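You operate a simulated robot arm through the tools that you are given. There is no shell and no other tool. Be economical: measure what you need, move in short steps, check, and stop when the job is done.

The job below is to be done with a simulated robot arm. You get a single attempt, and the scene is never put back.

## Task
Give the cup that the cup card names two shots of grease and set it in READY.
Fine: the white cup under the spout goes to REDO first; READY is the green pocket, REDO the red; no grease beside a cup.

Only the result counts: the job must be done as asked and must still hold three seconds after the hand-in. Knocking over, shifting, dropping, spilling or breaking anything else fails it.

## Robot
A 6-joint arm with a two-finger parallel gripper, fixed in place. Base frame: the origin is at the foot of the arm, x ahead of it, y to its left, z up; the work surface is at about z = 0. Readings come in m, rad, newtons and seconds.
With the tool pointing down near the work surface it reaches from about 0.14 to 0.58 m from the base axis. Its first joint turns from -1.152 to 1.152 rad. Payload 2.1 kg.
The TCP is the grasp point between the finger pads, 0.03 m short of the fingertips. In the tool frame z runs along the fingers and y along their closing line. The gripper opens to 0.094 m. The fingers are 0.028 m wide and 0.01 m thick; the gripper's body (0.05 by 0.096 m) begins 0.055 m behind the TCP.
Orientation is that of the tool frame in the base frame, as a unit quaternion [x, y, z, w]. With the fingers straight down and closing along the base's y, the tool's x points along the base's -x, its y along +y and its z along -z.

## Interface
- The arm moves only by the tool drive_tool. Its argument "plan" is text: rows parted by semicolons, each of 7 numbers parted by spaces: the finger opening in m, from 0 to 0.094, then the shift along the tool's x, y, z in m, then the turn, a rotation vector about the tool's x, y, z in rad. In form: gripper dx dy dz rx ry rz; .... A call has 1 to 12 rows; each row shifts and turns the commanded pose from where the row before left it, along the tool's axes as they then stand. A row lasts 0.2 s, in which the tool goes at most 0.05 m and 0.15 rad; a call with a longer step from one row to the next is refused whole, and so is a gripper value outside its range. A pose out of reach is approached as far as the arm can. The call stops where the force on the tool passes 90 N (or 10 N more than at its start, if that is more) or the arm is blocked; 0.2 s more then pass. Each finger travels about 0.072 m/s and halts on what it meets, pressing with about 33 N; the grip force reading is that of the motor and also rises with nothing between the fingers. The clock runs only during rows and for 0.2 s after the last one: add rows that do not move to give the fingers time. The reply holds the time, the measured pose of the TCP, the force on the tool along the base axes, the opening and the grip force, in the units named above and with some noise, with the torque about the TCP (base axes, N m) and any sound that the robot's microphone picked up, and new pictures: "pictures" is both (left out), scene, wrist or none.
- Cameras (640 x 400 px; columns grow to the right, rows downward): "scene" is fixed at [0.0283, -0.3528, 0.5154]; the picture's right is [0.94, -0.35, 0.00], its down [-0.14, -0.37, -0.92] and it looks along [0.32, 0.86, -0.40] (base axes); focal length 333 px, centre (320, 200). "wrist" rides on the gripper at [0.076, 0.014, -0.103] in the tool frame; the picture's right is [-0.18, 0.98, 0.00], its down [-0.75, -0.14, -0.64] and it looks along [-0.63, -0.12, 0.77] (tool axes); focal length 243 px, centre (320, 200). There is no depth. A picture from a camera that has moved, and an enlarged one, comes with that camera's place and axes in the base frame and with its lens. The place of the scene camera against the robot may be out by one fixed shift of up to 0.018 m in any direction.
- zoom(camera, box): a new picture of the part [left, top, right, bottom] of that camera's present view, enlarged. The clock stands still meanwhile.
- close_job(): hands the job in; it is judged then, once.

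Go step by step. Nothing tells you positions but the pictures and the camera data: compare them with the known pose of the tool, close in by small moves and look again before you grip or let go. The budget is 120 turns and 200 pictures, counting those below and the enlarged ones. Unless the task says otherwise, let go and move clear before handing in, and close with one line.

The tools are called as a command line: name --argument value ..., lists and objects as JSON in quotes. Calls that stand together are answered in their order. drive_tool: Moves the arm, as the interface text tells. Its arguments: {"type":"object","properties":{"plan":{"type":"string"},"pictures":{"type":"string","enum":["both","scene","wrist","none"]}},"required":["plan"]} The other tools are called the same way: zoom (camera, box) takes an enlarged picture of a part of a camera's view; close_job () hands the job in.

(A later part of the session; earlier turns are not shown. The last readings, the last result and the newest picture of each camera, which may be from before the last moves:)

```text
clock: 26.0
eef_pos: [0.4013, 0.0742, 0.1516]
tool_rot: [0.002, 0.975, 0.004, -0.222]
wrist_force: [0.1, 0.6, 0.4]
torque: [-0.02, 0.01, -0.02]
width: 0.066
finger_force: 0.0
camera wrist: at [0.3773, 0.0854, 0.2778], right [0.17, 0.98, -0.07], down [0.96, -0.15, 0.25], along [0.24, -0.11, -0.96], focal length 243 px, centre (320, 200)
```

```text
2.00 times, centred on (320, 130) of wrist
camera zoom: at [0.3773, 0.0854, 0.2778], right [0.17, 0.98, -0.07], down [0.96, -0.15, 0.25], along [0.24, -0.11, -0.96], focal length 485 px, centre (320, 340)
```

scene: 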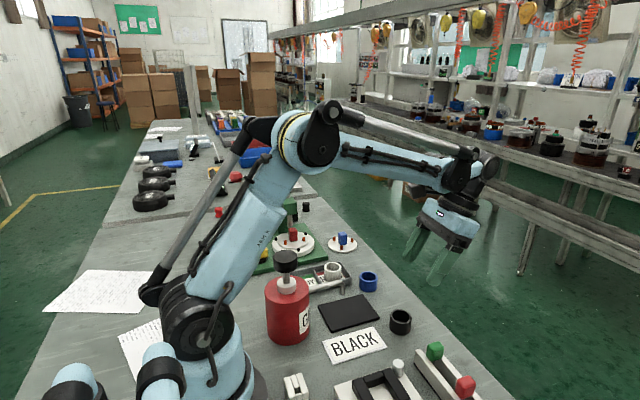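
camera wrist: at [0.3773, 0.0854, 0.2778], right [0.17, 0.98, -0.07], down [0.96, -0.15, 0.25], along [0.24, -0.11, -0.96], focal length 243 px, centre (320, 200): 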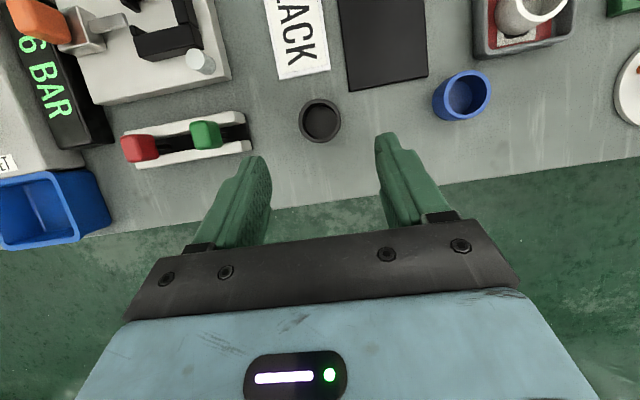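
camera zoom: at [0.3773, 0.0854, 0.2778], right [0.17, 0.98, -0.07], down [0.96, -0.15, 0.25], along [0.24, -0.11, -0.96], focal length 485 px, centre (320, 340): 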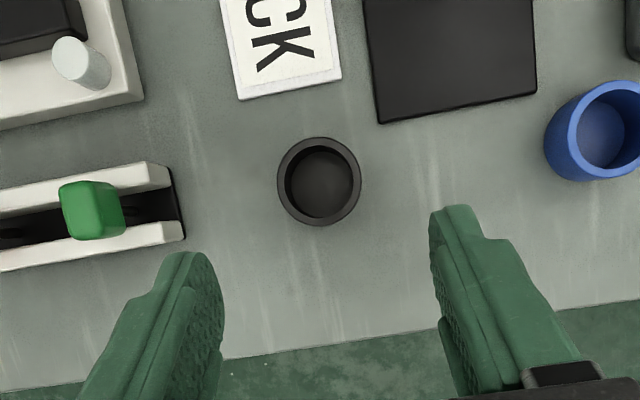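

The black cup is at (0.3595, 0.0705). I'll descend along the approach line, stopping 20 mm short.

drive_tool --plan "0.066 -0.0045 -0.0012 0.0325 0 0 0;0.066 -0.0045 -0.0012 0.0325 0 0 0;0.066 -0.0045 -0.0012 0.0325 0 0 0;0.066 0 0 0 0 0 0"

zoom --camera "scene" --box '[320, 240, 480, 360]'

```text
clock: 27.0
eef_pos: [0.3671, 0.0713, 0.0579]
tool_rot: [0.001, 0.975, 0.005, -0.222]
wrist_force: [0.8, 0.1, 0.2]
torque: [0.04, -0.01, 0.02]
width: 0.066
finger_force: 0.0
camera wrist: at [0.3445, 0.0828, 0.1839], right [0.17, 0.98, -0.07], down [0.96, -0.15, 0.25], along [0.24, -0.11, -0.96], focal length 243 px, centre (320, 200)
```

scene: 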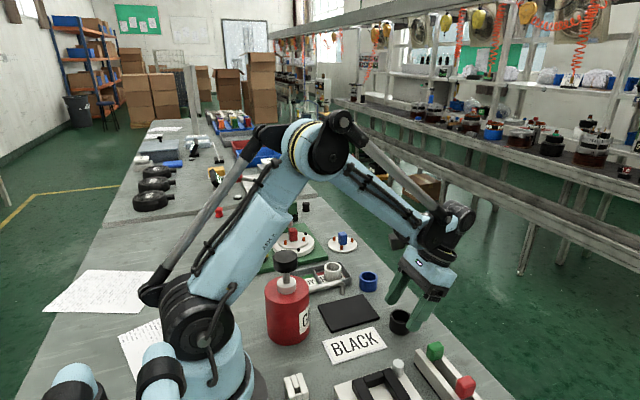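
wrist: 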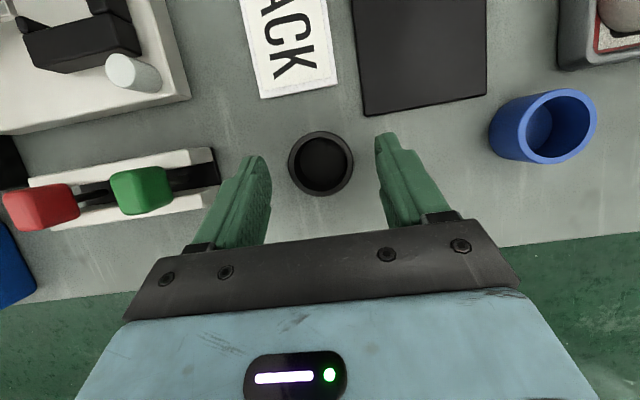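

```text
3.33 times, centred on (400, 300) of scene
camera zoom: at [0.0283, -0.3529, 0.5154], right [0.94, -0.35, 0.0], down [-0.14, -0.37, -0.92], along [0.32, 0.86, -0.4], focal length 1111 px, centre (53, -133)
```

zoom: 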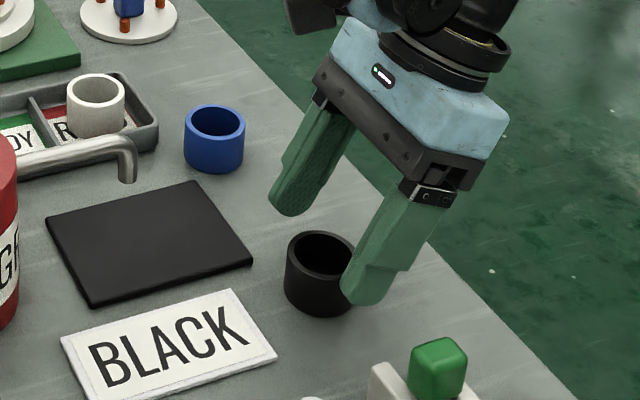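

Alignment is good. I'll go down the final 20 mm and close.

drive_tool --plan "0.066 -0.0035 -0.0006 0.0095 0 0 0;0.066 -0.0034 -0.0006 0.0094 0 0 0;0.056 0 0 0 0 0 0;0.046 0 0 0 0 0 0;0.038 0 0 0 0 0 0;0.03 0 0 0 0 0 0;0.03 0 0 0 0 0 0"

zoom --camera "scene" --box '[320, 240, 480, 360]'

```text
clock: 28.6
eef_pos: [0.3663, 0.0718, 0.0389]
tool_rot: [0.001, 0.975, 0.004, -0.222]
wrist_force: [0.4, -0.1, 0.4]
torque: [0.03, 0.0, -0.03]
width: 0.0396
finger_force: 32.9
camera wrist: at [0.3419, 0.0825, 0.1649], right [0.17, 0.98, -0.07], down [0.96, -0.15, 0.25], along [0.24, -0.11, -0.96], focal length 243 px, centre (320, 200)
```

scene: 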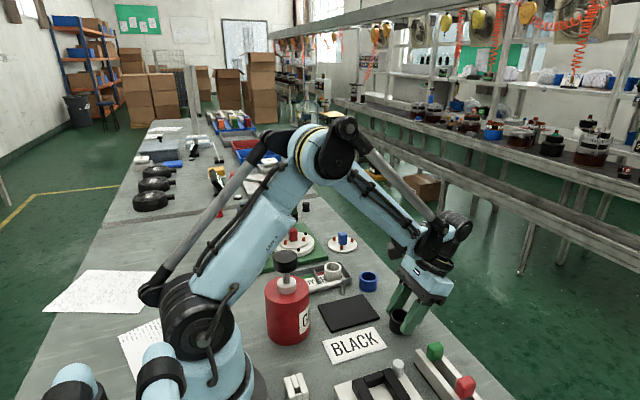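
wrist: 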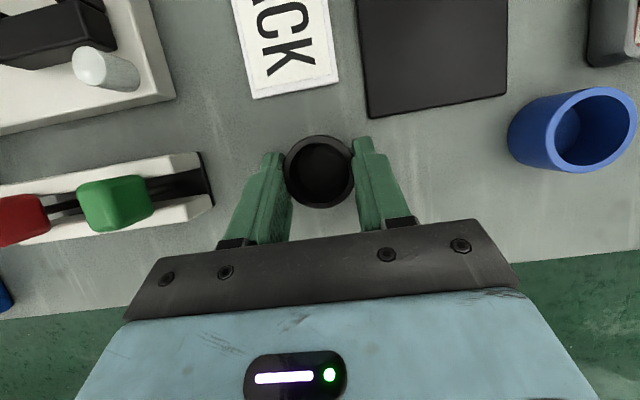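

```text
3.33 times, centred on (400, 300) of scene
camera zoom: at [0.0283, -0.3528, 0.5154], right [0.94, -0.35, 0.0], down [-0.14, -0.37, -0.92], along [0.32, 0.86, -0.4], focal length 1111 px, centre (53, -133)
```

zoom: 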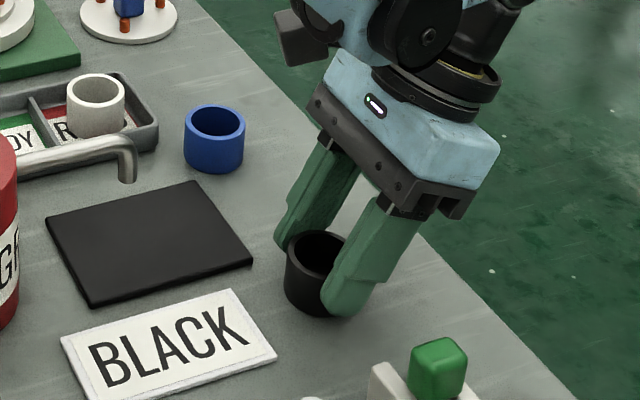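

Gripped in the same relative pose as the white cup. I'll lift and move to just in front of the spout.

drive_tool --plan "0.03 0.0108 0 -0.0225 0 0 0;0.03 0.0108 0 -0.0225 0 0 0;0.03 0.0153 0.0363 0.0074 0 0 0;0.03 0.0153 0.0363 0.0074 0 0 0;0.03 0 0 0 0 0 0"

zoom --camera "scene" --box '[270, 220, 430, 340]'

```text
clock: 29.8
eef_pos: [0.3343, 0.1409, 0.0901]
tool_rot: [0.0, 0.973, 0.003, -0.232]
wrist_force: [-0.5, 0.3, 0.0]
torque: [0.01, -0.01, 0.01]
width: 0.0398
finger_force: 33.0
camera wrist: at [0.3128, 0.153, 0.2166], right [0.17, 0.98, -0.08], down [0.96, -0.15, 0.23], along [0.22, -0.11, -0.97], focal length 243 px, centre (320, 200)
```

scene: 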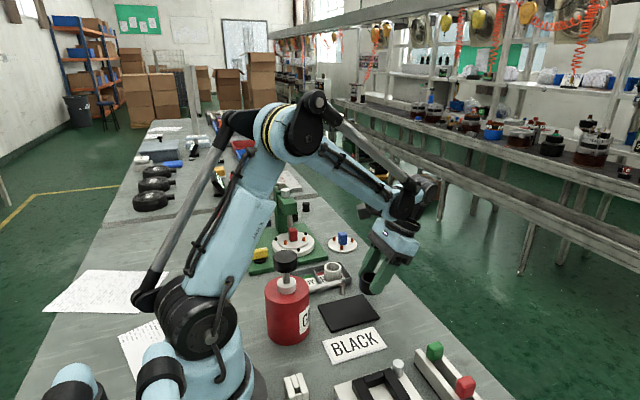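
wrist: 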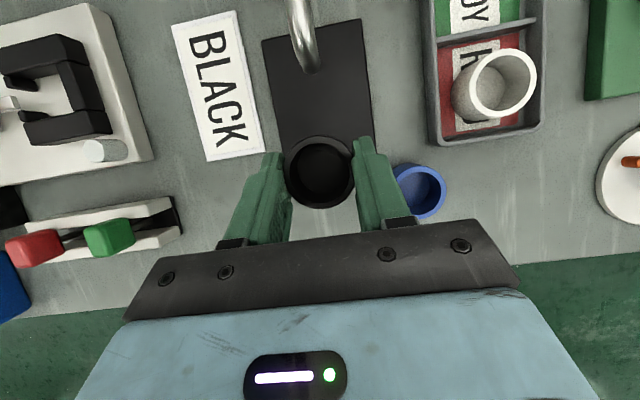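

```text
3.33 times, centred on (350, 280) of scene
camera zoom: at [0.0283, -0.3528, 0.5154], right [0.94, -0.35, 0.0], down [-0.14, -0.37, -0.92], along [0.32, 0.86, -0.4], focal length 1111 px, centre (220, -67)
```

zoom: 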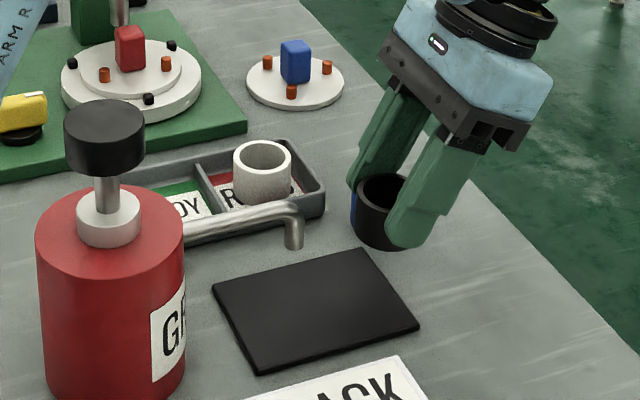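

Tilt is now the same as during the white grip, and the spout tip is at about (0.266, 0.1437). I'll lower, then slide the cup under the spout with about 6 mm of air beneath it.

drive_tool --plan "0.03 -0.007 0.001 0.0206 0 0 0;0.03 -0.007 0.001 0.0206 0 0 0;0.03 0.0161 0.0003 0.0081 0 0 0;0.03 0 0 0 0 0 0"

zoom --camera "scene" --box '[280, 230, 400, 320]'

```text
clock: 30.8
eef_pos: [0.3093, 0.145, 0.048]
tool_rot: [0.0, 0.973, 0.002, -0.231]
wrist_force: [0.0, 0.7, -0.7]
torque: [0.02, 0.0, 0.01]
width: 0.0396
finger_force: 33.1
camera wrist: at [0.2883, 0.157, 0.174], right [0.17, 0.98, -0.08], down [0.96, -0.15, 0.23], along [0.22, -0.11, -0.97], focal length 243 px, centre (320, 200)
```

scene: 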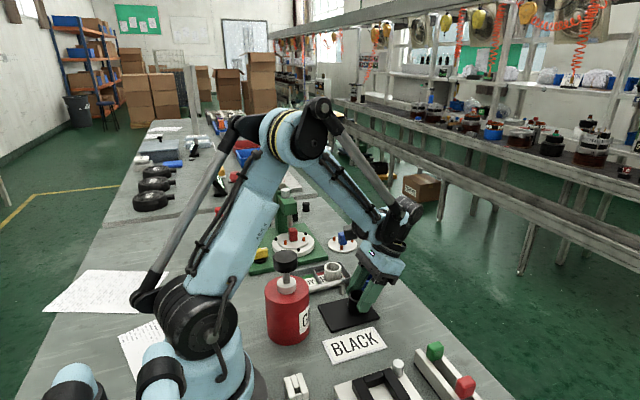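
wrist: 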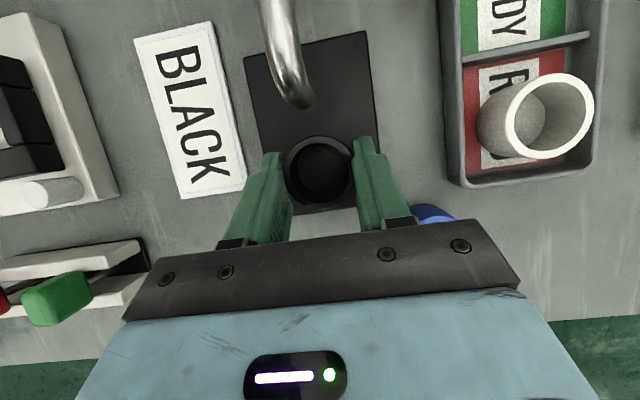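

```text
4.44 times, centred on (340, 275) of scene
camera zoom: at [0.0283, -0.3528, 0.5154], right [0.94, -0.35, 0.0], down [-0.14, -0.37, -0.92], along [0.32, 0.86, -0.4], focal length 1482 px, centre (231, -133)
```

zoom: 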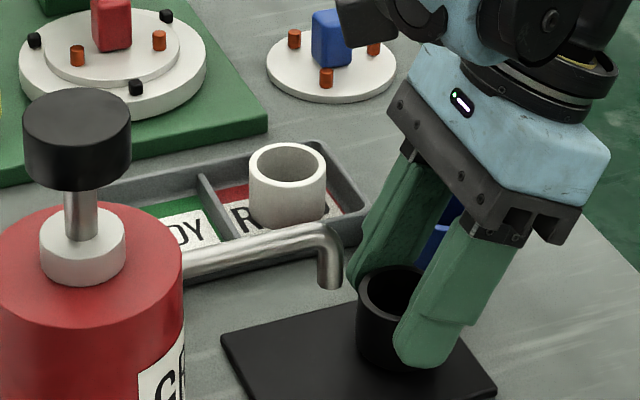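

There is a gap of about 7 mm between rim and tip. I'll go in slightly lower.

drive_tool --plan "0.03 -0.0013 -0.0004 0.0027 0 0 0;0.03 0.0163 -0.0004 0.0083 0 0 0;0.03 0.0163 -0.0004 0.0083 0 0 0;0.03 0 0 0 0 0 0"

zoom --camera "scene" --box '[280, 230, 400, 320]'

```text
clock: 31.8
eef_pos: [0.2726, 0.144, 0.0423]
tool_rot: [0.0, 0.973, 0.002, -0.232]
wrist_force: [4.7, 0.8, 15.0]
torque: [-0.05, -0.32, 0.02]
width: 0.0399
finger_force: 33.2
camera wrist: at [0.2521, 0.1555, 0.1698], right [0.17, 0.98, -0.08], down [0.96, -0.15, 0.23], along [0.22, -0.11, -0.97], focal length 243 px, centre (320, 200)
```

scene: 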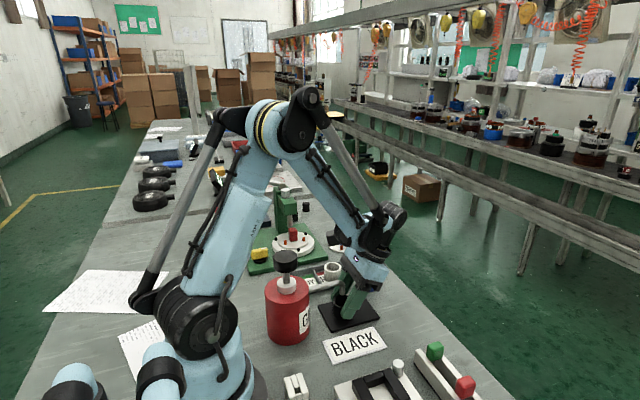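
wrist: 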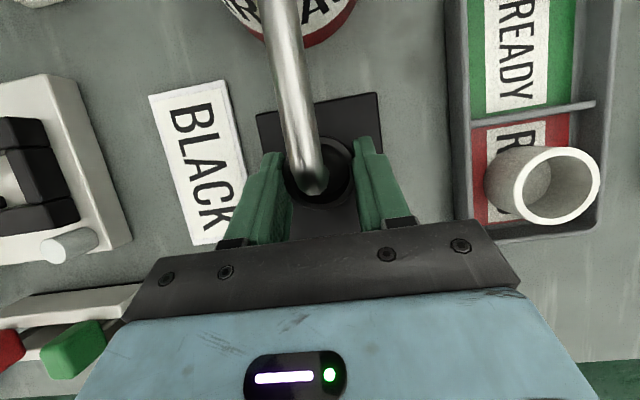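

```text
4.44 times, centred on (340, 275) of scene
camera zoom: at [0.0283, -0.3529, 0.5154], right [0.94, -0.35, 0.0], down [-0.14, -0.37, -0.92], along [0.32, 0.86, -0.4], focal length 1482 px, centre (231, -133)
```

zoom: 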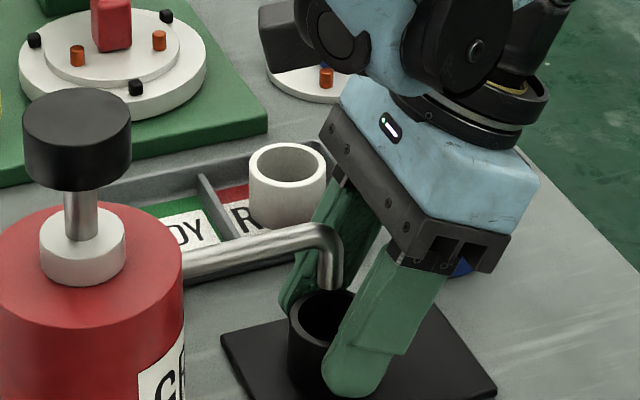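

The cup is resting on the pad (15 N) with the spout over its inside, as the white one was. I'll release and back off along the approach line.

drive_tool --plan "0.03 0.0004 0 -0.0007 0 0 0;0.05 0 0 0 0 0 0;0.066 0 0 0 0 0 0;0.066 0 0 0 0 0 0;0.066 0 0 -0.03 0 0 0;0.066 0 0 -0.035 0 0 0;0.066 0 0 -0.035 0 0 0;0.066 0 0 -0.02 0 0 0;0.066 0 0 0 0 0 0"

zoom --camera "scene" --box '[260, 230, 400, 335]'

zoom --camera "wrist" --box '[220, 0, 420, 200]'

```text
clock: 33.8
eef_pos: [0.3285, 0.1445, 0.1515]
tool_rot: [0.0, 0.973, 0.002, -0.232]
wrist_force: [0.1, -0.3, 0.2]
torque: [0.01, -0.03, -0.05]
width: 0.0661
finger_force: 0.2
camera wrist: at [0.3072, 0.156, 0.2782], right [0.17, 0.98, -0.08], down [0.96, -0.15, 0.23], along [0.22, -0.11, -0.97], focal length 243 px, centre (320, 200)
```

scene: 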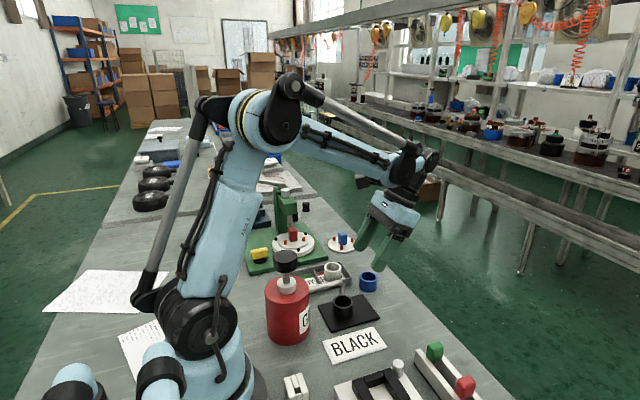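
wrist: 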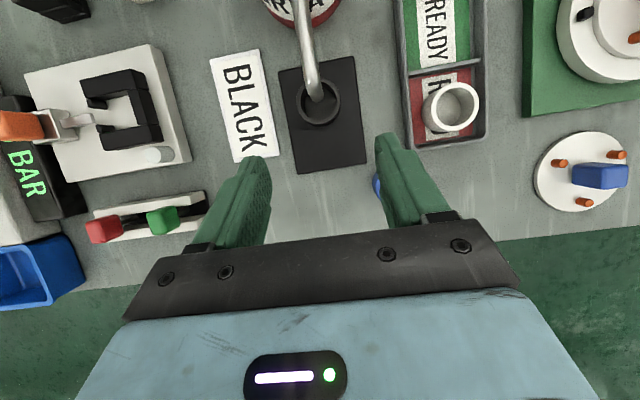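

```text
3.81 times, centred on (330, 282) of scene
camera zoom: at [0.0283, -0.3528, 0.5154], right [0.94, -0.35, 0.0], down [-0.14, -0.37, -0.92], along [0.32, 0.86, -0.4], focal length 1270 px, centre (282, -114)
```

zoom: 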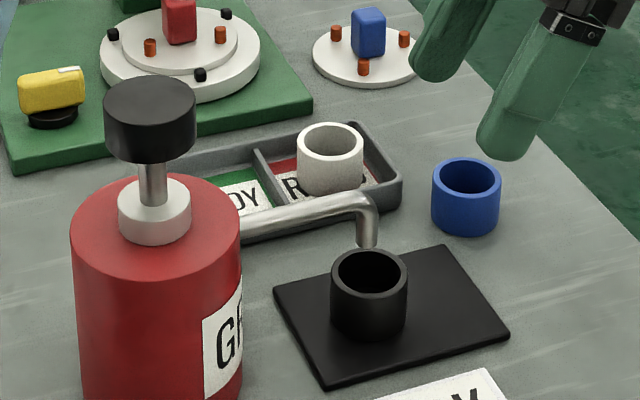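

```text
2.00 times, centred on (320, 100) of wrist
camera zoom: at [0.3072, 0.156, 0.2782], right [0.17, 0.98, -0.08], down [0.96, -0.15, 0.23], along [0.22, -0.11, -0.97], focal length 485 px, centre (320, 400)
```

zoom: 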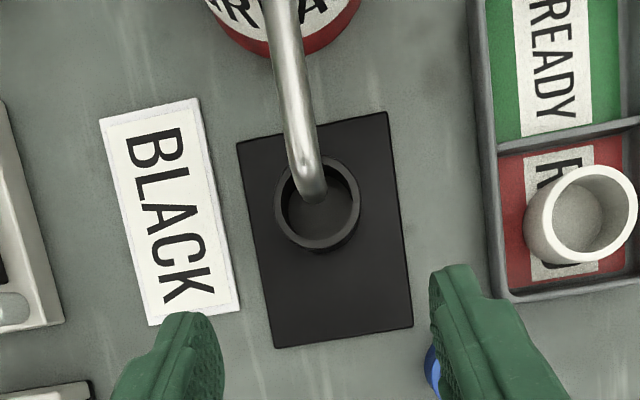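

The black cup sits correctly under the spout. Next I'll straighten the tool, rise, close the fingers and look at the pump knob near (0.149, 0.144, 0.173).

drive_tool --plan "0.066 0 0 0 0 -0.15 0;0.05 0 0 0 0 -0.15 0;0.04 0 0 0 0 -0.15 0;0.03 0 0 0 0 -0.017 0;0.01 0 0 -0.045 0 0 0;0.0 0 0 -0.045 0 0 0;0.0 0 0 -0.045 0 0 0;0.0 0 0 -0.045 0 0 0;0.0 0.043 0 0 0 0 0;0.0 0.043 0 0 0 0 0;0.0 0.043 0 0 0 0 0;0.0 0 0 0 0 0 0"

zoom --camera "wrist" --box '[220, 0, 420, 200]'

```text
clock: 36.4
eef_pos: [0.2001, 0.1435, 0.3319]
tool_rot: [0.002, 1.0, 0.002, -0.001]
wrist_force: [0.4, 0.5, -0.6]
torque: [-0.02, 0.01, -0.01]
width: 0.0
finger_force: 32.7
camera wrist: at [0.1236, 0.1558, 0.4355], right [0.19, 0.98, 0.01], down [0.75, -0.15, 0.64], along [0.63, -0.12, -0.77], focal length 243 px, centre (320, 200)
```

scene: 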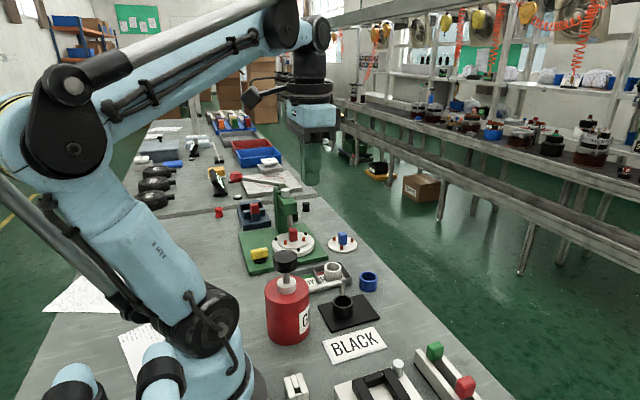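
wrist: 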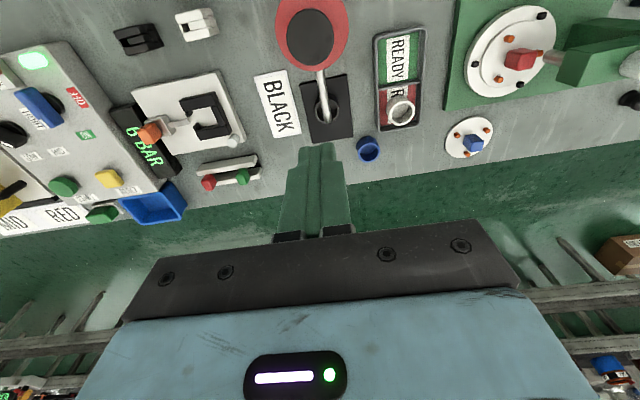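

```text
2.00 times, centred on (320, 100) of wrist
camera zoom: at [0.1236, 0.1558, 0.4355], right [0.19, 0.98, 0.01], down [0.75, -0.15, 0.64], along [0.63, -0.12, -0.77], focal length 485 px, centre (320, 400)
```

zoom: 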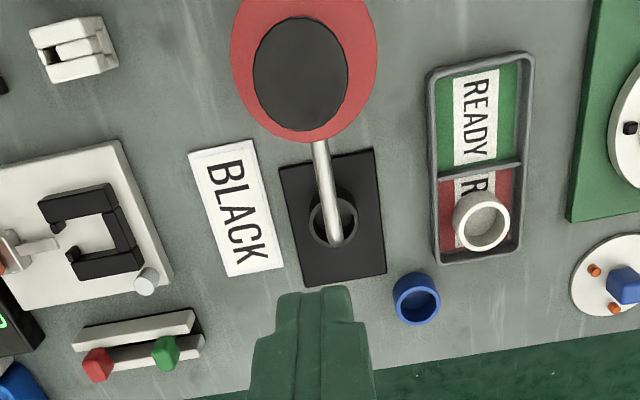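

The knob top is at about (0.150, 0.143, 0.172), so fingertip contact should come at TCP z ≈ 0.203. I'll move above it with closed fingers.

drive_tool --plan "0.0 0.025 0 0.02 0 0 0;0.0 0.025 0 0.02 0 0 0;0.0 0 0 0.035 0 0 0;0.0 0 0 0.03 0 0 0;0.0 0 0 0 0 0 0"

zoom --camera "scene" --box '[240, 200, 380, 305]'

zoom --camera "wrist" --box '[220, 60, 420, 260]'

```text
clock: 37.6
eef_pos: [0.1508, 0.1433, 0.225]
tool_rot: [0.002, 1.0, 0.003, -0.001]
wrist_force: [-0.6, 0.4, -0.1]
torque: [0.01, -0.01, -0.01]
width: 0.0001
finger_force: 33.0
camera wrist: at [0.0747, 0.1549, 0.3296], right [0.19, 0.98, 0.0], down [0.75, -0.15, 0.64], along [0.63, -0.12, -0.77], focal length 243 px, centre (320, 200)
```

scene: 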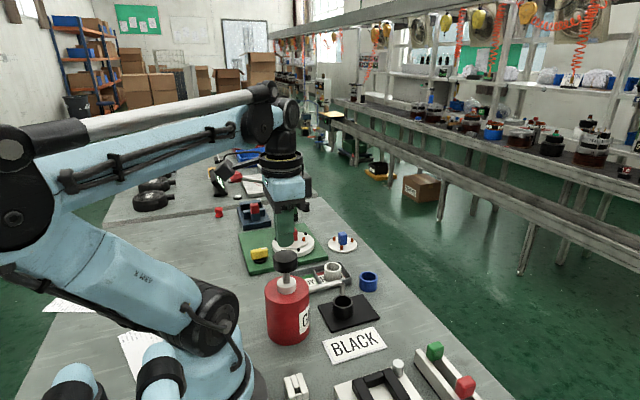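
wrist: 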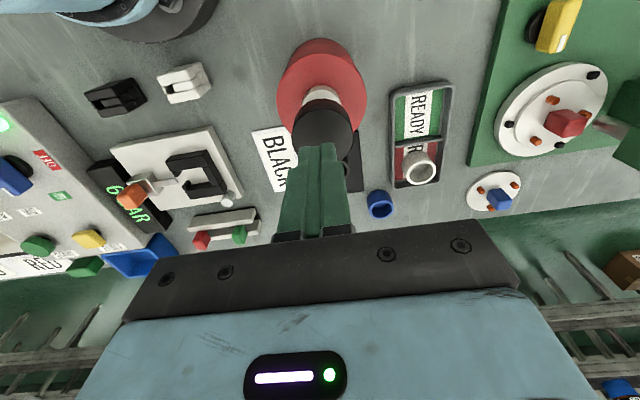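

```text
3.81 times, centred on (310, 252) of scene
camera zoom: at [0.0283, -0.3529, 0.5154], right [0.94, -0.35, 0.0], down [-0.14, -0.37, -0.92], along [0.32, 0.86, -0.4], focal length 1270 px, centre (358, 0)
```

zoom: 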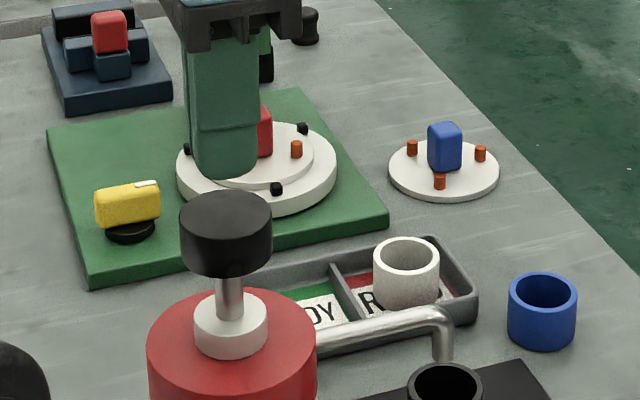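

```text
2.00 times, centred on (320, 160) of wrist
camera zoom: at [0.0747, 0.1549, 0.3296], right [0.19, 0.98, 0.0], down [0.75, -0.15, 0.64], along [0.63, -0.12, -0.77], focal length 485 px, centre (320, 280)
```

zoom: 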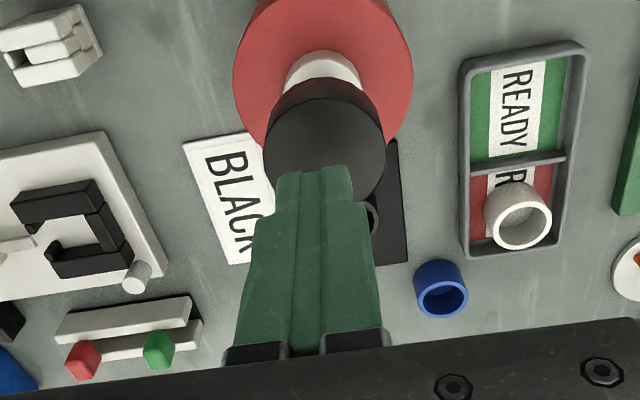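

Aligned over the knob. I'll come down to contact, then press in small steps, watching force and sound.

drive_tool --plan "0.0 0.001 0 0.01 0 0 0;0.0 0 0 0.009 0 0 0;0.0 0 0 0.003 0 0 0;0.0 0 0 0.002 0 0 0;0.0 0 0 0 0 0 0" --pictures "none"

```text
clock: 38.8
eef_pos: [0.1476, 0.1436, 0.2021]
tool_rot: [0.002, 1.0, 0.002, -0.001]
wrist_force: [0.8, -0.8, 0.1]
torque: [0.02, 0.03, 0.0]
width: 0.0
finger_force: 33.1
```

drive_tool --plan "0.0 0 0 0.002 0 0 0;0.0 0 0 0 0 0 0" --pictures "none"

drive_tool --plan "0.0 0 0 0.002 0 0 0;0.0 0 0 0 0 0 0" --pictures "none"

zoom --camera "scene" --box '[240, 200, 380, 305]'

```text
clock: 39.4
eef_pos: [0.1472, 0.1453, 0.2007]
tool_rot: [0.001, 1.0, 0.003, -0.001]
wrist_force: [0.7, 0.2, 1.8]
torque: [-0.04, -0.04, -0.01]
width: 0.0
finger_force: 33.3
```

```text
clock: 40.0
eef_pos: [0.1474, 0.1445, 0.1996]
tool_rot: [0.001, 1.0, 0.003, -0.001]
wrist_force: [0.2, -1.3, 1.3]
torque: [-0.04, -0.02, 0.0]
width: 0.0
finger_force: 32.6
```

```text
3.81 times, centred on (310, 252) of scene
camera zoom: at [0.0283, -0.3529, 0.5154], right [0.94, -0.35, 0.0], down [-0.14, -0.37, -0.92], along [0.32, 0.86, -0.4], focal length 1270 px, centre (358, 0)
```

zoom: 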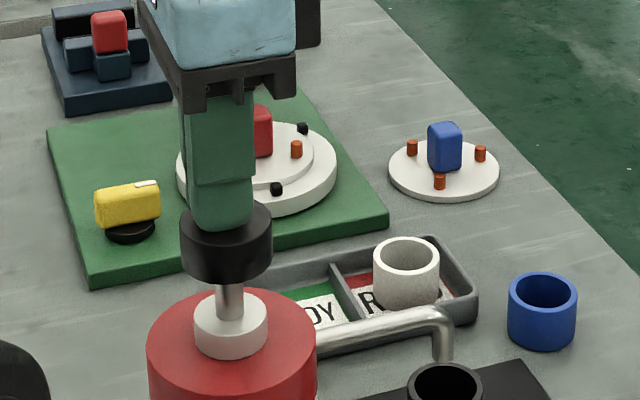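

The knob is moving down under a light spring. I'll continue the stroke.

drive_tool --plan "0.0 0 0 0.003 0 0 0;0.0 0 0 0.003 0 0 0;0.0 0 0 0 0 0 0" --pictures "none"

zoom --camera "scene" --box '[240, 200, 380, 305]'

```text
clock: 40.8
eef_pos: [0.1461, 0.1434, 0.1916]
tool_rot: [0.002, 1.0, 0.003, -0.001]
wrist_force: [1.7, 1.0, 3.8]
torque: [-0.06, -0.09, 0.0]
width: 0.0001
finger_force: 33.2
```

```text
3.81 times, centred on (310, 252) of scene
camera zoom: at [0.0283, -0.3529, 0.5154], right [0.94, -0.35, 0.0], down [-0.14, -0.37, -0.92], along [0.32, 0.86, -0.4], focal length 1270 px, centre (358, 0)
```

zoom: 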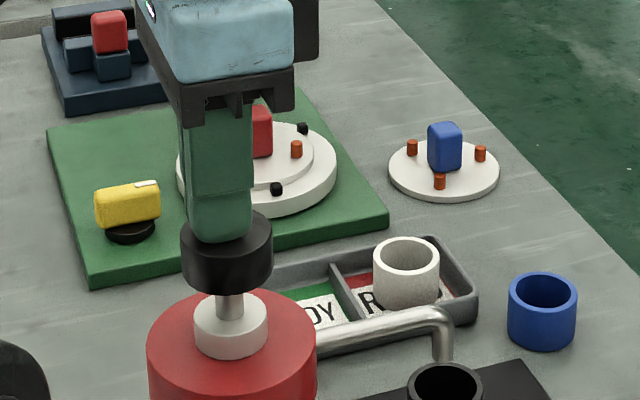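

drive_tool --plan "0.0 -0.001 0 0.002 0 0 0;0.0 0 0 0.002 0 0 0;0.0 0 0 0 0 0 0" --pictures "none"

zoom --camera "scene" --box '[240, 200, 380, 305]'

```text
clock: 41.6
eef_pos: [0.1476, 0.1445, 0.1889]
tool_rot: [0.002, 1.0, 0.003, -0.001]
wrist_force: [-2.6, 0.0, 5.0]
torque: [-0.01, 0.02, -0.02]
width: 0.0
finger_force: 33.1
```

```text
3.81 times, centred on (310, 252) of scene
camera zoom: at [0.0283, -0.3529, 0.5154], right [0.94, -0.35, 0.0], down [-0.14, -0.37, -0.92], along [0.32, 0.86, -0.4], focal length 1270 px, centre (358, 0)
```

zoom: 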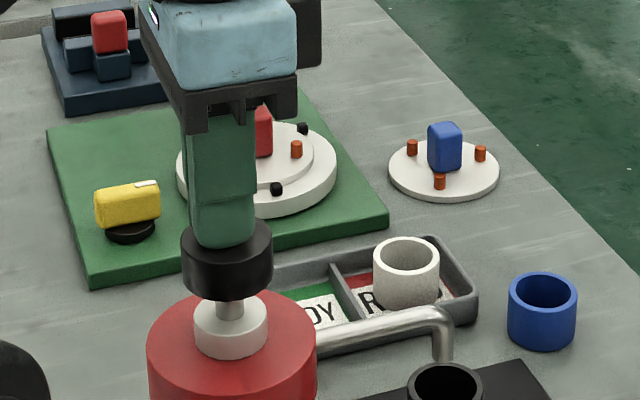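

drive_tool --plan "0.0 0 0 0.002 0 0 0;0.0 0 0 0.002 0 0 0;0.0 0 0 0 0 0 0" --pictures "none"

zoom --camera "scene" --box '[240, 220, 380, 325]'

```text
clock: 42.4
eef_pos: [0.1482, 0.1438, 0.1846]
tool_rot: [0.002, 1.0, 0.003, 0.0]
wrist_force: [-1.8, 1.6, 4.6]
torque: [0.05, 0.0, 0.01]
width: 0.0
finger_force: 32.7
```

```text
3.81 times, centred on (310, 272) of scene
camera zoom: at [0.0283, -0.3529, 0.5154], right [0.94, -0.35, 0.0], down [-0.14, -0.37, -0.92], along [0.32, 0.86, -0.4], focal length 1270 px, centre (358, -76)
```

zoom: 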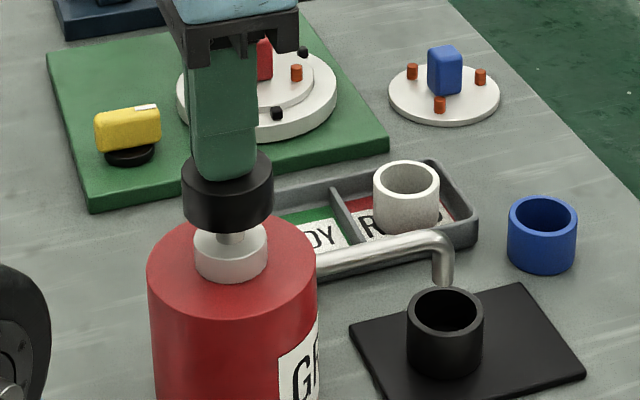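

drive_tool --plan "0.0 0 0 0.002 0 0 0;0.0 0 0 0.002 0 0 0;0.0 0 0 0 0 0 0" --pictures "none"

zoom --camera "scene" --box '[240, 220, 380, 325]'

```text
clock: 43.2
eef_pos: [0.1475, 0.1433, 0.1808]
tool_rot: [0.002, 1.0, 0.002, -0.002]
wrist_force: [-3.0, 1.8, 6.5]
torque: [0.03, -0.01, 0.03]
width: 0.0001
finger_force: 33.2
```

```text
3.81 times, centred on (310, 272) of scene
camera zoom: at [0.0283, -0.3529, 0.5154], right [0.94, -0.35, 0.0], down [-0.14, -0.37, -0.92], along [0.32, 0.86, -0.4], focal length 1270 px, centre (358, -76)
```

zoom: 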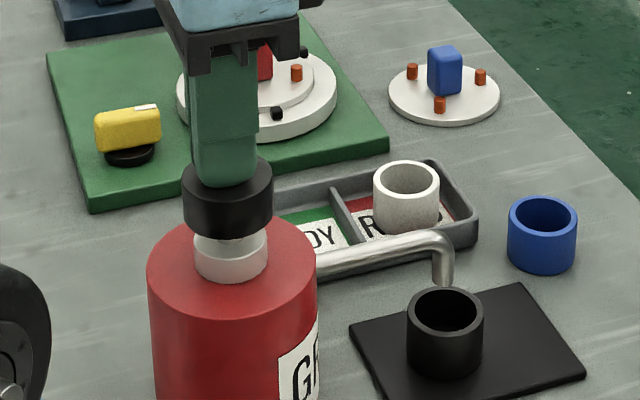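

drive_tool --plan "0.0 0 0 0.002 0 0 0;0.0 0 0 0.002 0 0 0;0.0 0 0 0 0 0 0" --pictures "none"

zoom --camera "scene" --box '[240, 220, 380, 325]'

```text
clock: 44.0
eef_pos: [0.1492, 0.1447, 0.1762]
tool_rot: [0.001, 1.0, 0.003, -0.001]
wrist_force: [-2.2, -3.2, 7.4]
torque: [-0.1, 0.01, -0.04]
width: 0.0001
finger_force: 32.9
```

```text
3.81 times, centred on (310, 272) of scene
camera zoom: at [0.0283, -0.3529, 0.5154], right [0.94, -0.35, 0.0], down [-0.14, -0.37, -0.92], along [0.32, 0.86, -0.4], focal length 1270 px, centre (358, -76)
```

zoom: 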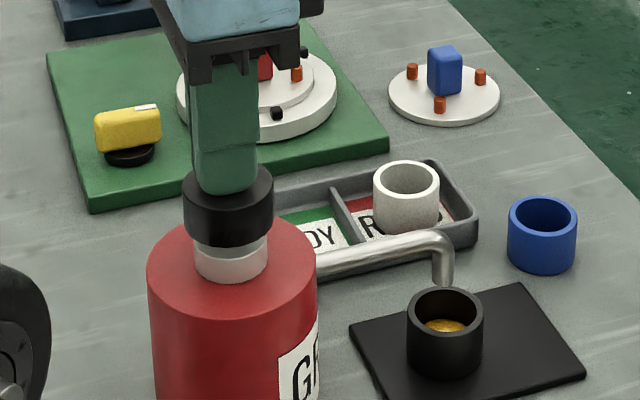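

The first shot landed inside the cup, triggered at TCP z ≈ 0.178. I'll let the pump return fully and check.

drive_tool --plan "0.0 0 0 -0.012 0 0 0;0.0 0 0 -0.012 0 0 0;0.0 0 0 -0.014 0 0 0;0.0 0 0 0 0 0 0;0.0 0 0 0 0 0 0" --pictures "none"

zoom --camera "scene" --box '[240, 220, 380, 325]'

```text
clock: 45.2
eef_pos: [0.1481, 0.1454, 0.2155]
tool_rot: [0.002, 1.0, 0.003, -0.001]
wrist_force: [0.3, 0.0, -0.2]
torque: [0.02, 0.0, 0.02]
width: 0.0002
finger_force: 33.3
```

```text
3.81 times, centred on (310, 272) of scene
camera zoom: at [0.0283, -0.3528, 0.5154], right [0.94, -0.35, 0.0], down [-0.14, -0.37, -0.92], along [0.32, 0.86, -0.4], focal length 1270 px, centre (358, -76)
```

zoom: 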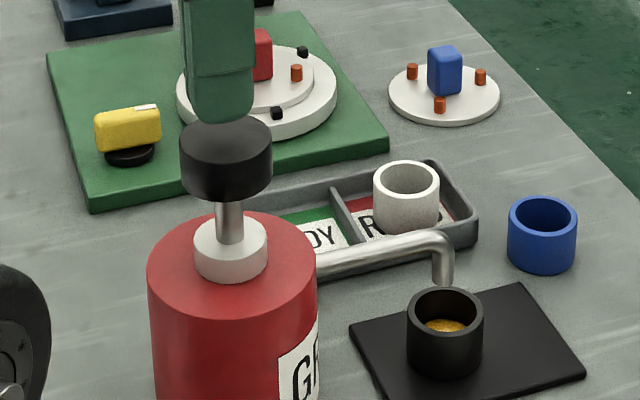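

The knob is back at full height and the cup holds one shot. Second stroke to the same depth.

drive_tool --plan "0.0 0 0 0.01 0 0 0;0.0 0 0 0.006 0 0 0;0.0 0 0 0.005 0 0 0;0.0 0 0 0.005 0 0 0;0.0 0 0 0.005 0 0 0;0.0 0 0 0.004 0 0 0;0.0 0 0 0.003 0 0 0;0.0 0 0 0 0 0 0" --pictures "none"

zoom --camera "scene" --box '[240, 220, 380, 325]'

```text
clock: 47.0
eef_pos: [0.1485, 0.1447, 0.1766]
tool_rot: [0.002, 1.0, 0.003, -0.001]
wrist_force: [-0.2, 0.5, 7.8]
torque: [0.0, -0.08, -0.01]
width: 0.0
finger_force: 32.6
```

```text
3.81 times, centred on (310, 272) of scene
camera zoom: at [0.0283, -0.3529, 0.5154], right [0.94, -0.35, 0.0], down [-0.14, -0.37, -0.92], along [0.32, 0.86, -0.4], focal length 1270 px, centre (358, -76)
```

zoom: 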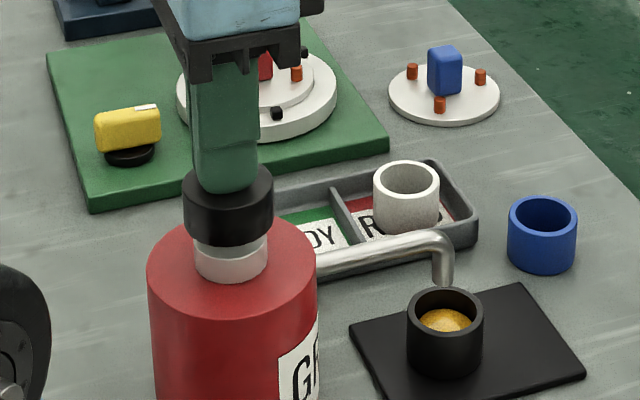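

The level rose, so the second shot is in. I'll raise the tool and return to the tilted pre-grasp pose in front of the spout.

drive_tool --plan "0.0 0 0 -0.012 0 0 0;0.0 0 0 -0.03 0 0 0;0.0 0 0 -0.045 0 0 0;0.0 0 0 -0.045 0 0 0;0.0 0 0 -0.03 0 0 0;0.0 -0.045 0 0 0 0 0;0.0 -0.045 0 0 0 0 0;0.0 -0.045 0 0 0 0 0;0.0 -0.045 0 0 0 0 0;0.02 0 0 0.045 0 0 0;0.04 0 0 0.045 0 0 0;0.055 0 0 0 0 0 0" --pictures "none"

drive_tool --plan "0.066 0 0 0.045 0 0 0;0.066 0 0 0.045 0 0 0;0.066 0 0 0 0 0.15 0;0.066 0 0 0 0 0.15 0;0.066 0 0 0 0 0.15 0;0.066 0 0 0 0 0.017 0;0.066 0 0 0 0 0 0"

zoom --camera "wrist" --box '[220, 0, 420, 200]'

zoom --camera "scene" --box '[280, 230, 400, 320]'

```text
clock: 49.6
eef_pos: [0.33, 0.1436, 0.2491]
tool_rot: [0.002, 1.0, 0.003, -0.001]
wrist_force: [-0.2, -0.4, 0.3]
torque: [0.0, -0.02, -0.04]
width: 0.055
finger_force: 0.1
```

```text
clock: 51.2
eef_pos: [0.3283, 0.1448, 0.1595]
tool_rot: [0.0, 0.973, 0.003, -0.232]
wrist_force: [0.2, -0.1, 0.3]
torque: [0.0, 0.0, 0.03]
width: 0.0658
finger_force: 0.0
camera wrist: at [0.3077, 0.1554, 0.285], right [0.17, 0.98, -0.08], down [0.96, -0.15, 0.23], along [0.22, -0.11, -0.97], focal length 243 px, centre (320, 200)
```

scene: 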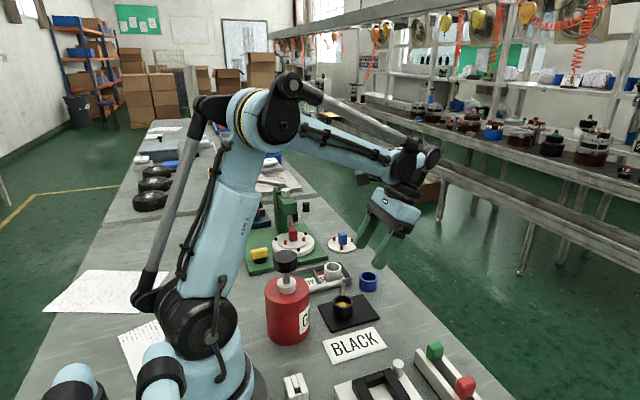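
wrist: 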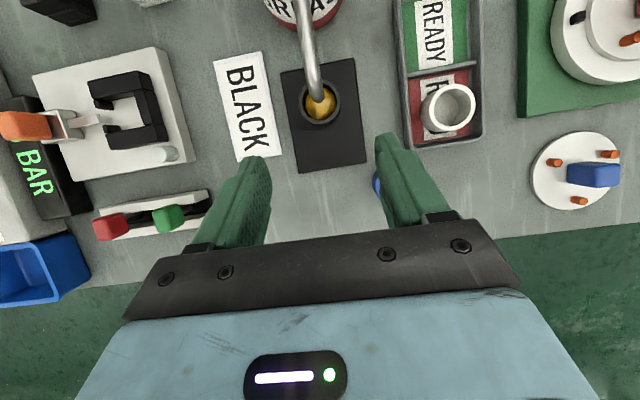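

```text
2.00 times, centred on (320, 100) of wrist
camera zoom: at [0.3077, 0.1554, 0.285], right [0.17, 0.98, -0.08], down [0.96, -0.15, 0.23], along [0.22, -0.11, -0.97], focal length 485 px, centre (320, 400)
```

zoom: 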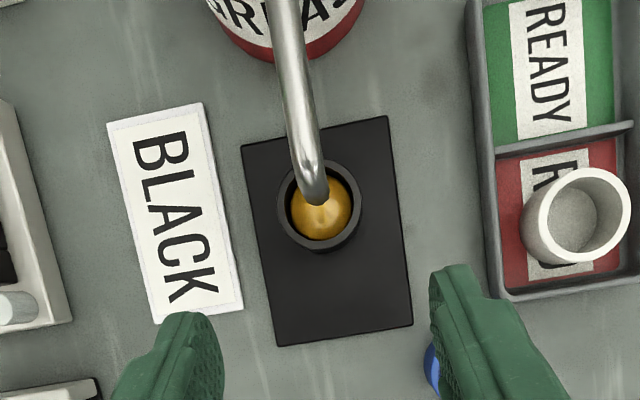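

```text
4.44 times, centred on (340, 275) of scene
camera zoom: at [0.0283, -0.3529, 0.5154], right [0.94, -0.35, 0.0], down [-0.14, -0.37, -0.92], along [0.32, 0.86, -0.4], focal length 1482 px, centre (231, -133)
```

zoom: 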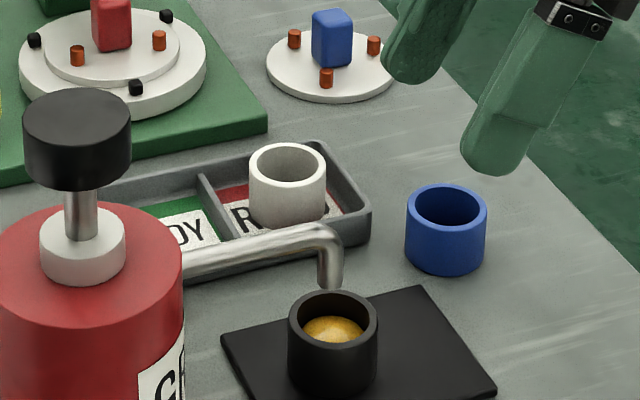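

Both shots are in the cup, with nothing beside it. I'll go down along the same line to the pose where I released it.

drive_tool --plan "0.066 -0.0007 -0.0002 0.0323 0 0 0;0.066 -0.0007 -0.0002 0.0323 0 0 0;0.066 -0.0007 -0.0002 0.0323 0 0 0;0.066 -0.0003 -0.0001 0.016 0 0 0;0.066 -0.0003 -0.0001 0.016 0 0 0;0.066 0 0 0 0 0 0"

zoom --camera "scene" --box '[280, 230, 400, 320]'

```text
clock: 52.6
eef_pos: [0.2716, 0.1435, 0.0423]
tool_rot: [0.001, 0.973, 0.003, -0.231]
wrist_force: [-0.1, -0.2, 0.1]
torque: [-0.03, -0.03, 0.01]
width: 0.0659
finger_force: 0.1
camera wrist: at [0.2509, 0.1553, 0.168], right [0.17, 0.98, -0.08], down [0.96, -0.15, 0.23], along [0.22, -0.11, -0.97], focal length 243 px, centre (320, 200)
```

scene: 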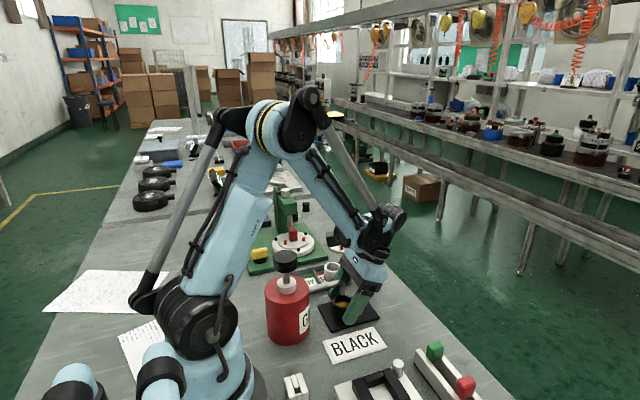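
wrist: 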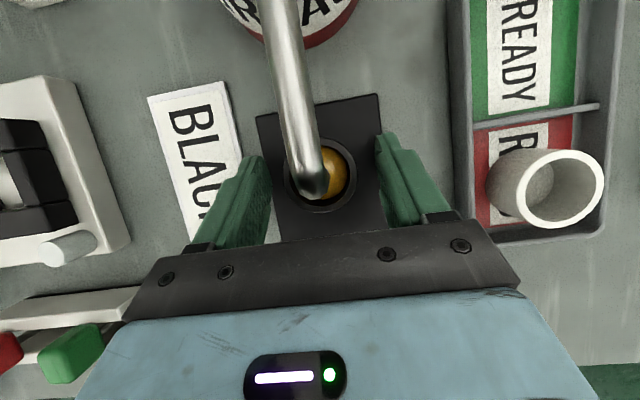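

```text
4.44 times, centred on (340, 275) of scene
camera zoom: at [0.0283, -0.3529, 0.5154], right [0.94, -0.35, 0.0], down [-0.14, -0.37, -0.92], along [0.32, 0.86, -0.4], focal length 1482 px, centre (231, -133)
```

zoom: 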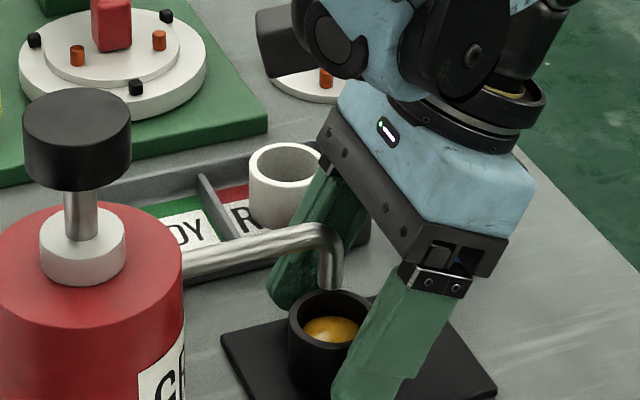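

Aligned. I'll close gently, lift about 4 mm and slide slowly out along +x.

drive_tool --plan "0.056 0 0 0 0 0 0;0.046 0 0 0 0 0 0;0.038 0 0 0 0 0 0;0.03 0 0 0 0 0 0;0.03 0 0 0 0 0 0;0.03 0.0018 0 -0.0036 0 0 0;0.03 -0.009 0 -0.0045 0 0 0;0.03 -0.0107 0 -0.0054 0 0 0;0.03 -0.0107 0 -0.0054 0 0 0;0.03 0 0 0 0 0 0"

zoom --camera "scene" --box '[280, 230, 400, 320]'

```text
clock: 54.8
eef_pos: [0.3073, 0.1444, 0.0468]
tool_rot: [0.0, 0.973, 0.003, -0.232]
wrist_force: [-0.4, 0.4, -0.1]
torque: [-0.02, 0.01, 0.02]
width: 0.0404
finger_force: 32.9
camera wrist: at [0.2856, 0.1548, 0.1733], right [0.17, 0.98, -0.08], down [0.96, -0.15, 0.23], along [0.22, -0.11, -0.97], focal length 243 px, centre (320, 200)
```

scene: 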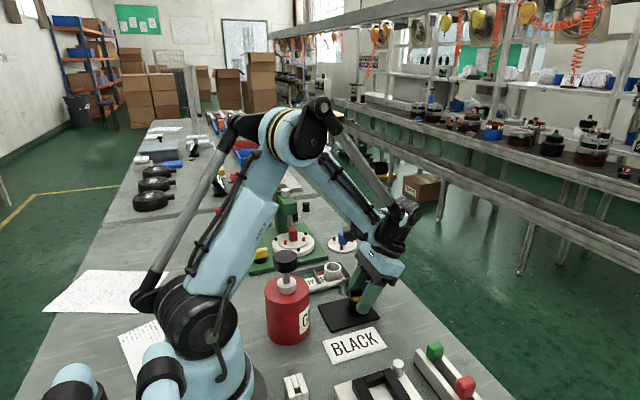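
wrist: 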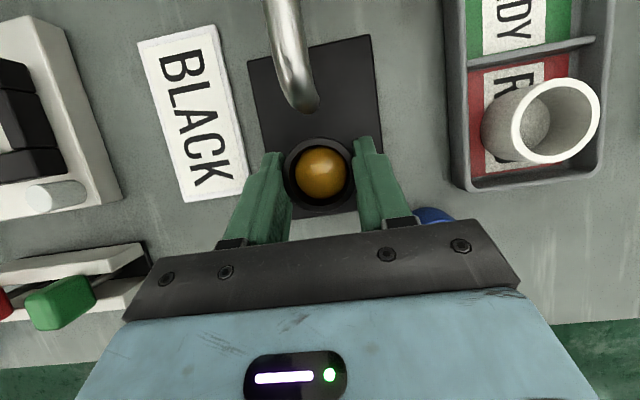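

```text
4.44 times, centred on (340, 275) of scene
camera zoom: at [0.0283, -0.3528, 0.5154], right [0.94, -0.35, 0.0], down [-0.14, -0.37, -0.92], along [0.32, 0.86, -0.4], focal length 1482 px, centre (231, -133)
```

zoom: 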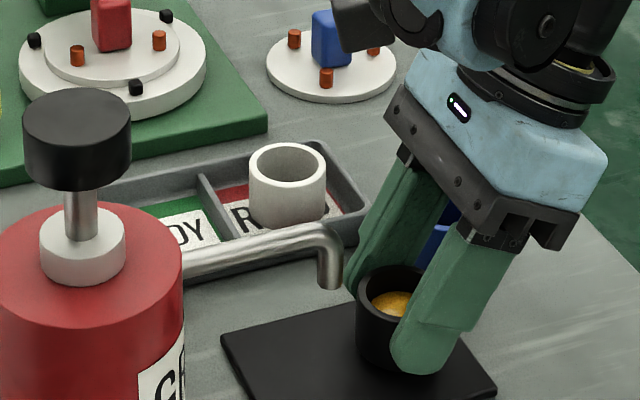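

The cup is out cleanly and upright. I'll set it on the pad here for the high regrip.

drive_tool --plan "0.03 -0.0011 0 0.0022 0 0 0;0.03 0 0 0 0 0 0" --pictures "none"

drive_tool --plan "0.03 -0.0005 0 0.0009 0 0 0;0.03 0 0 0 0 0 0" --pictures "none"

```text
clock: 55.4
eef_pos: [0.3053, 0.1439, 0.0437]
tool_rot: [0.001, 0.973, 0.003, -0.231]
wrist_force: [-0.9, -0.4, -1.6]
torque: [-0.01, -0.02, 0.0]
width: 0.0404
finger_force: 33.0
```

```text
clock: 56.0
eef_pos: [0.3055, 0.1449, 0.0435]
tool_rot: [0.0, 0.973, 0.002, -0.232]
wrist_force: [0.3, -0.2, -0.5]
torque: [0.03, 0.04, 0.0]
width: 0.0402
finger_force: 33.0
```

drive_tool --plan "0.03 -0.0005 0 0.0009 0 0 0;0.03 0 0 0 0 0 0" --pictures "none"

```text
clock: 56.6
eef_pos: [0.3065, 0.144, 0.0418]
tool_rot: [0.001, 0.973, 0.002, -0.233]
wrist_force: [0.0, 1.2, -0.8]
torque: [-0.04, 0.0, -0.01]
width: 0.0403
finger_force: 32.8
```

drive_tool --plan "0.03 -0.0004 0 0.0008 0 0 0;0.03 0 0 0 0 0 0" --pictures "none"

```text
clock: 57.2
eef_pos: [0.3067, 0.1429, 0.0417]
tool_rot: [0.001, 0.972, 0.002, -0.233]
wrist_force: [2.3, -0.1, 18.4]
torque: [-0.01, -0.03, -0.03]
width: 0.0398
finger_force: 33.0
```

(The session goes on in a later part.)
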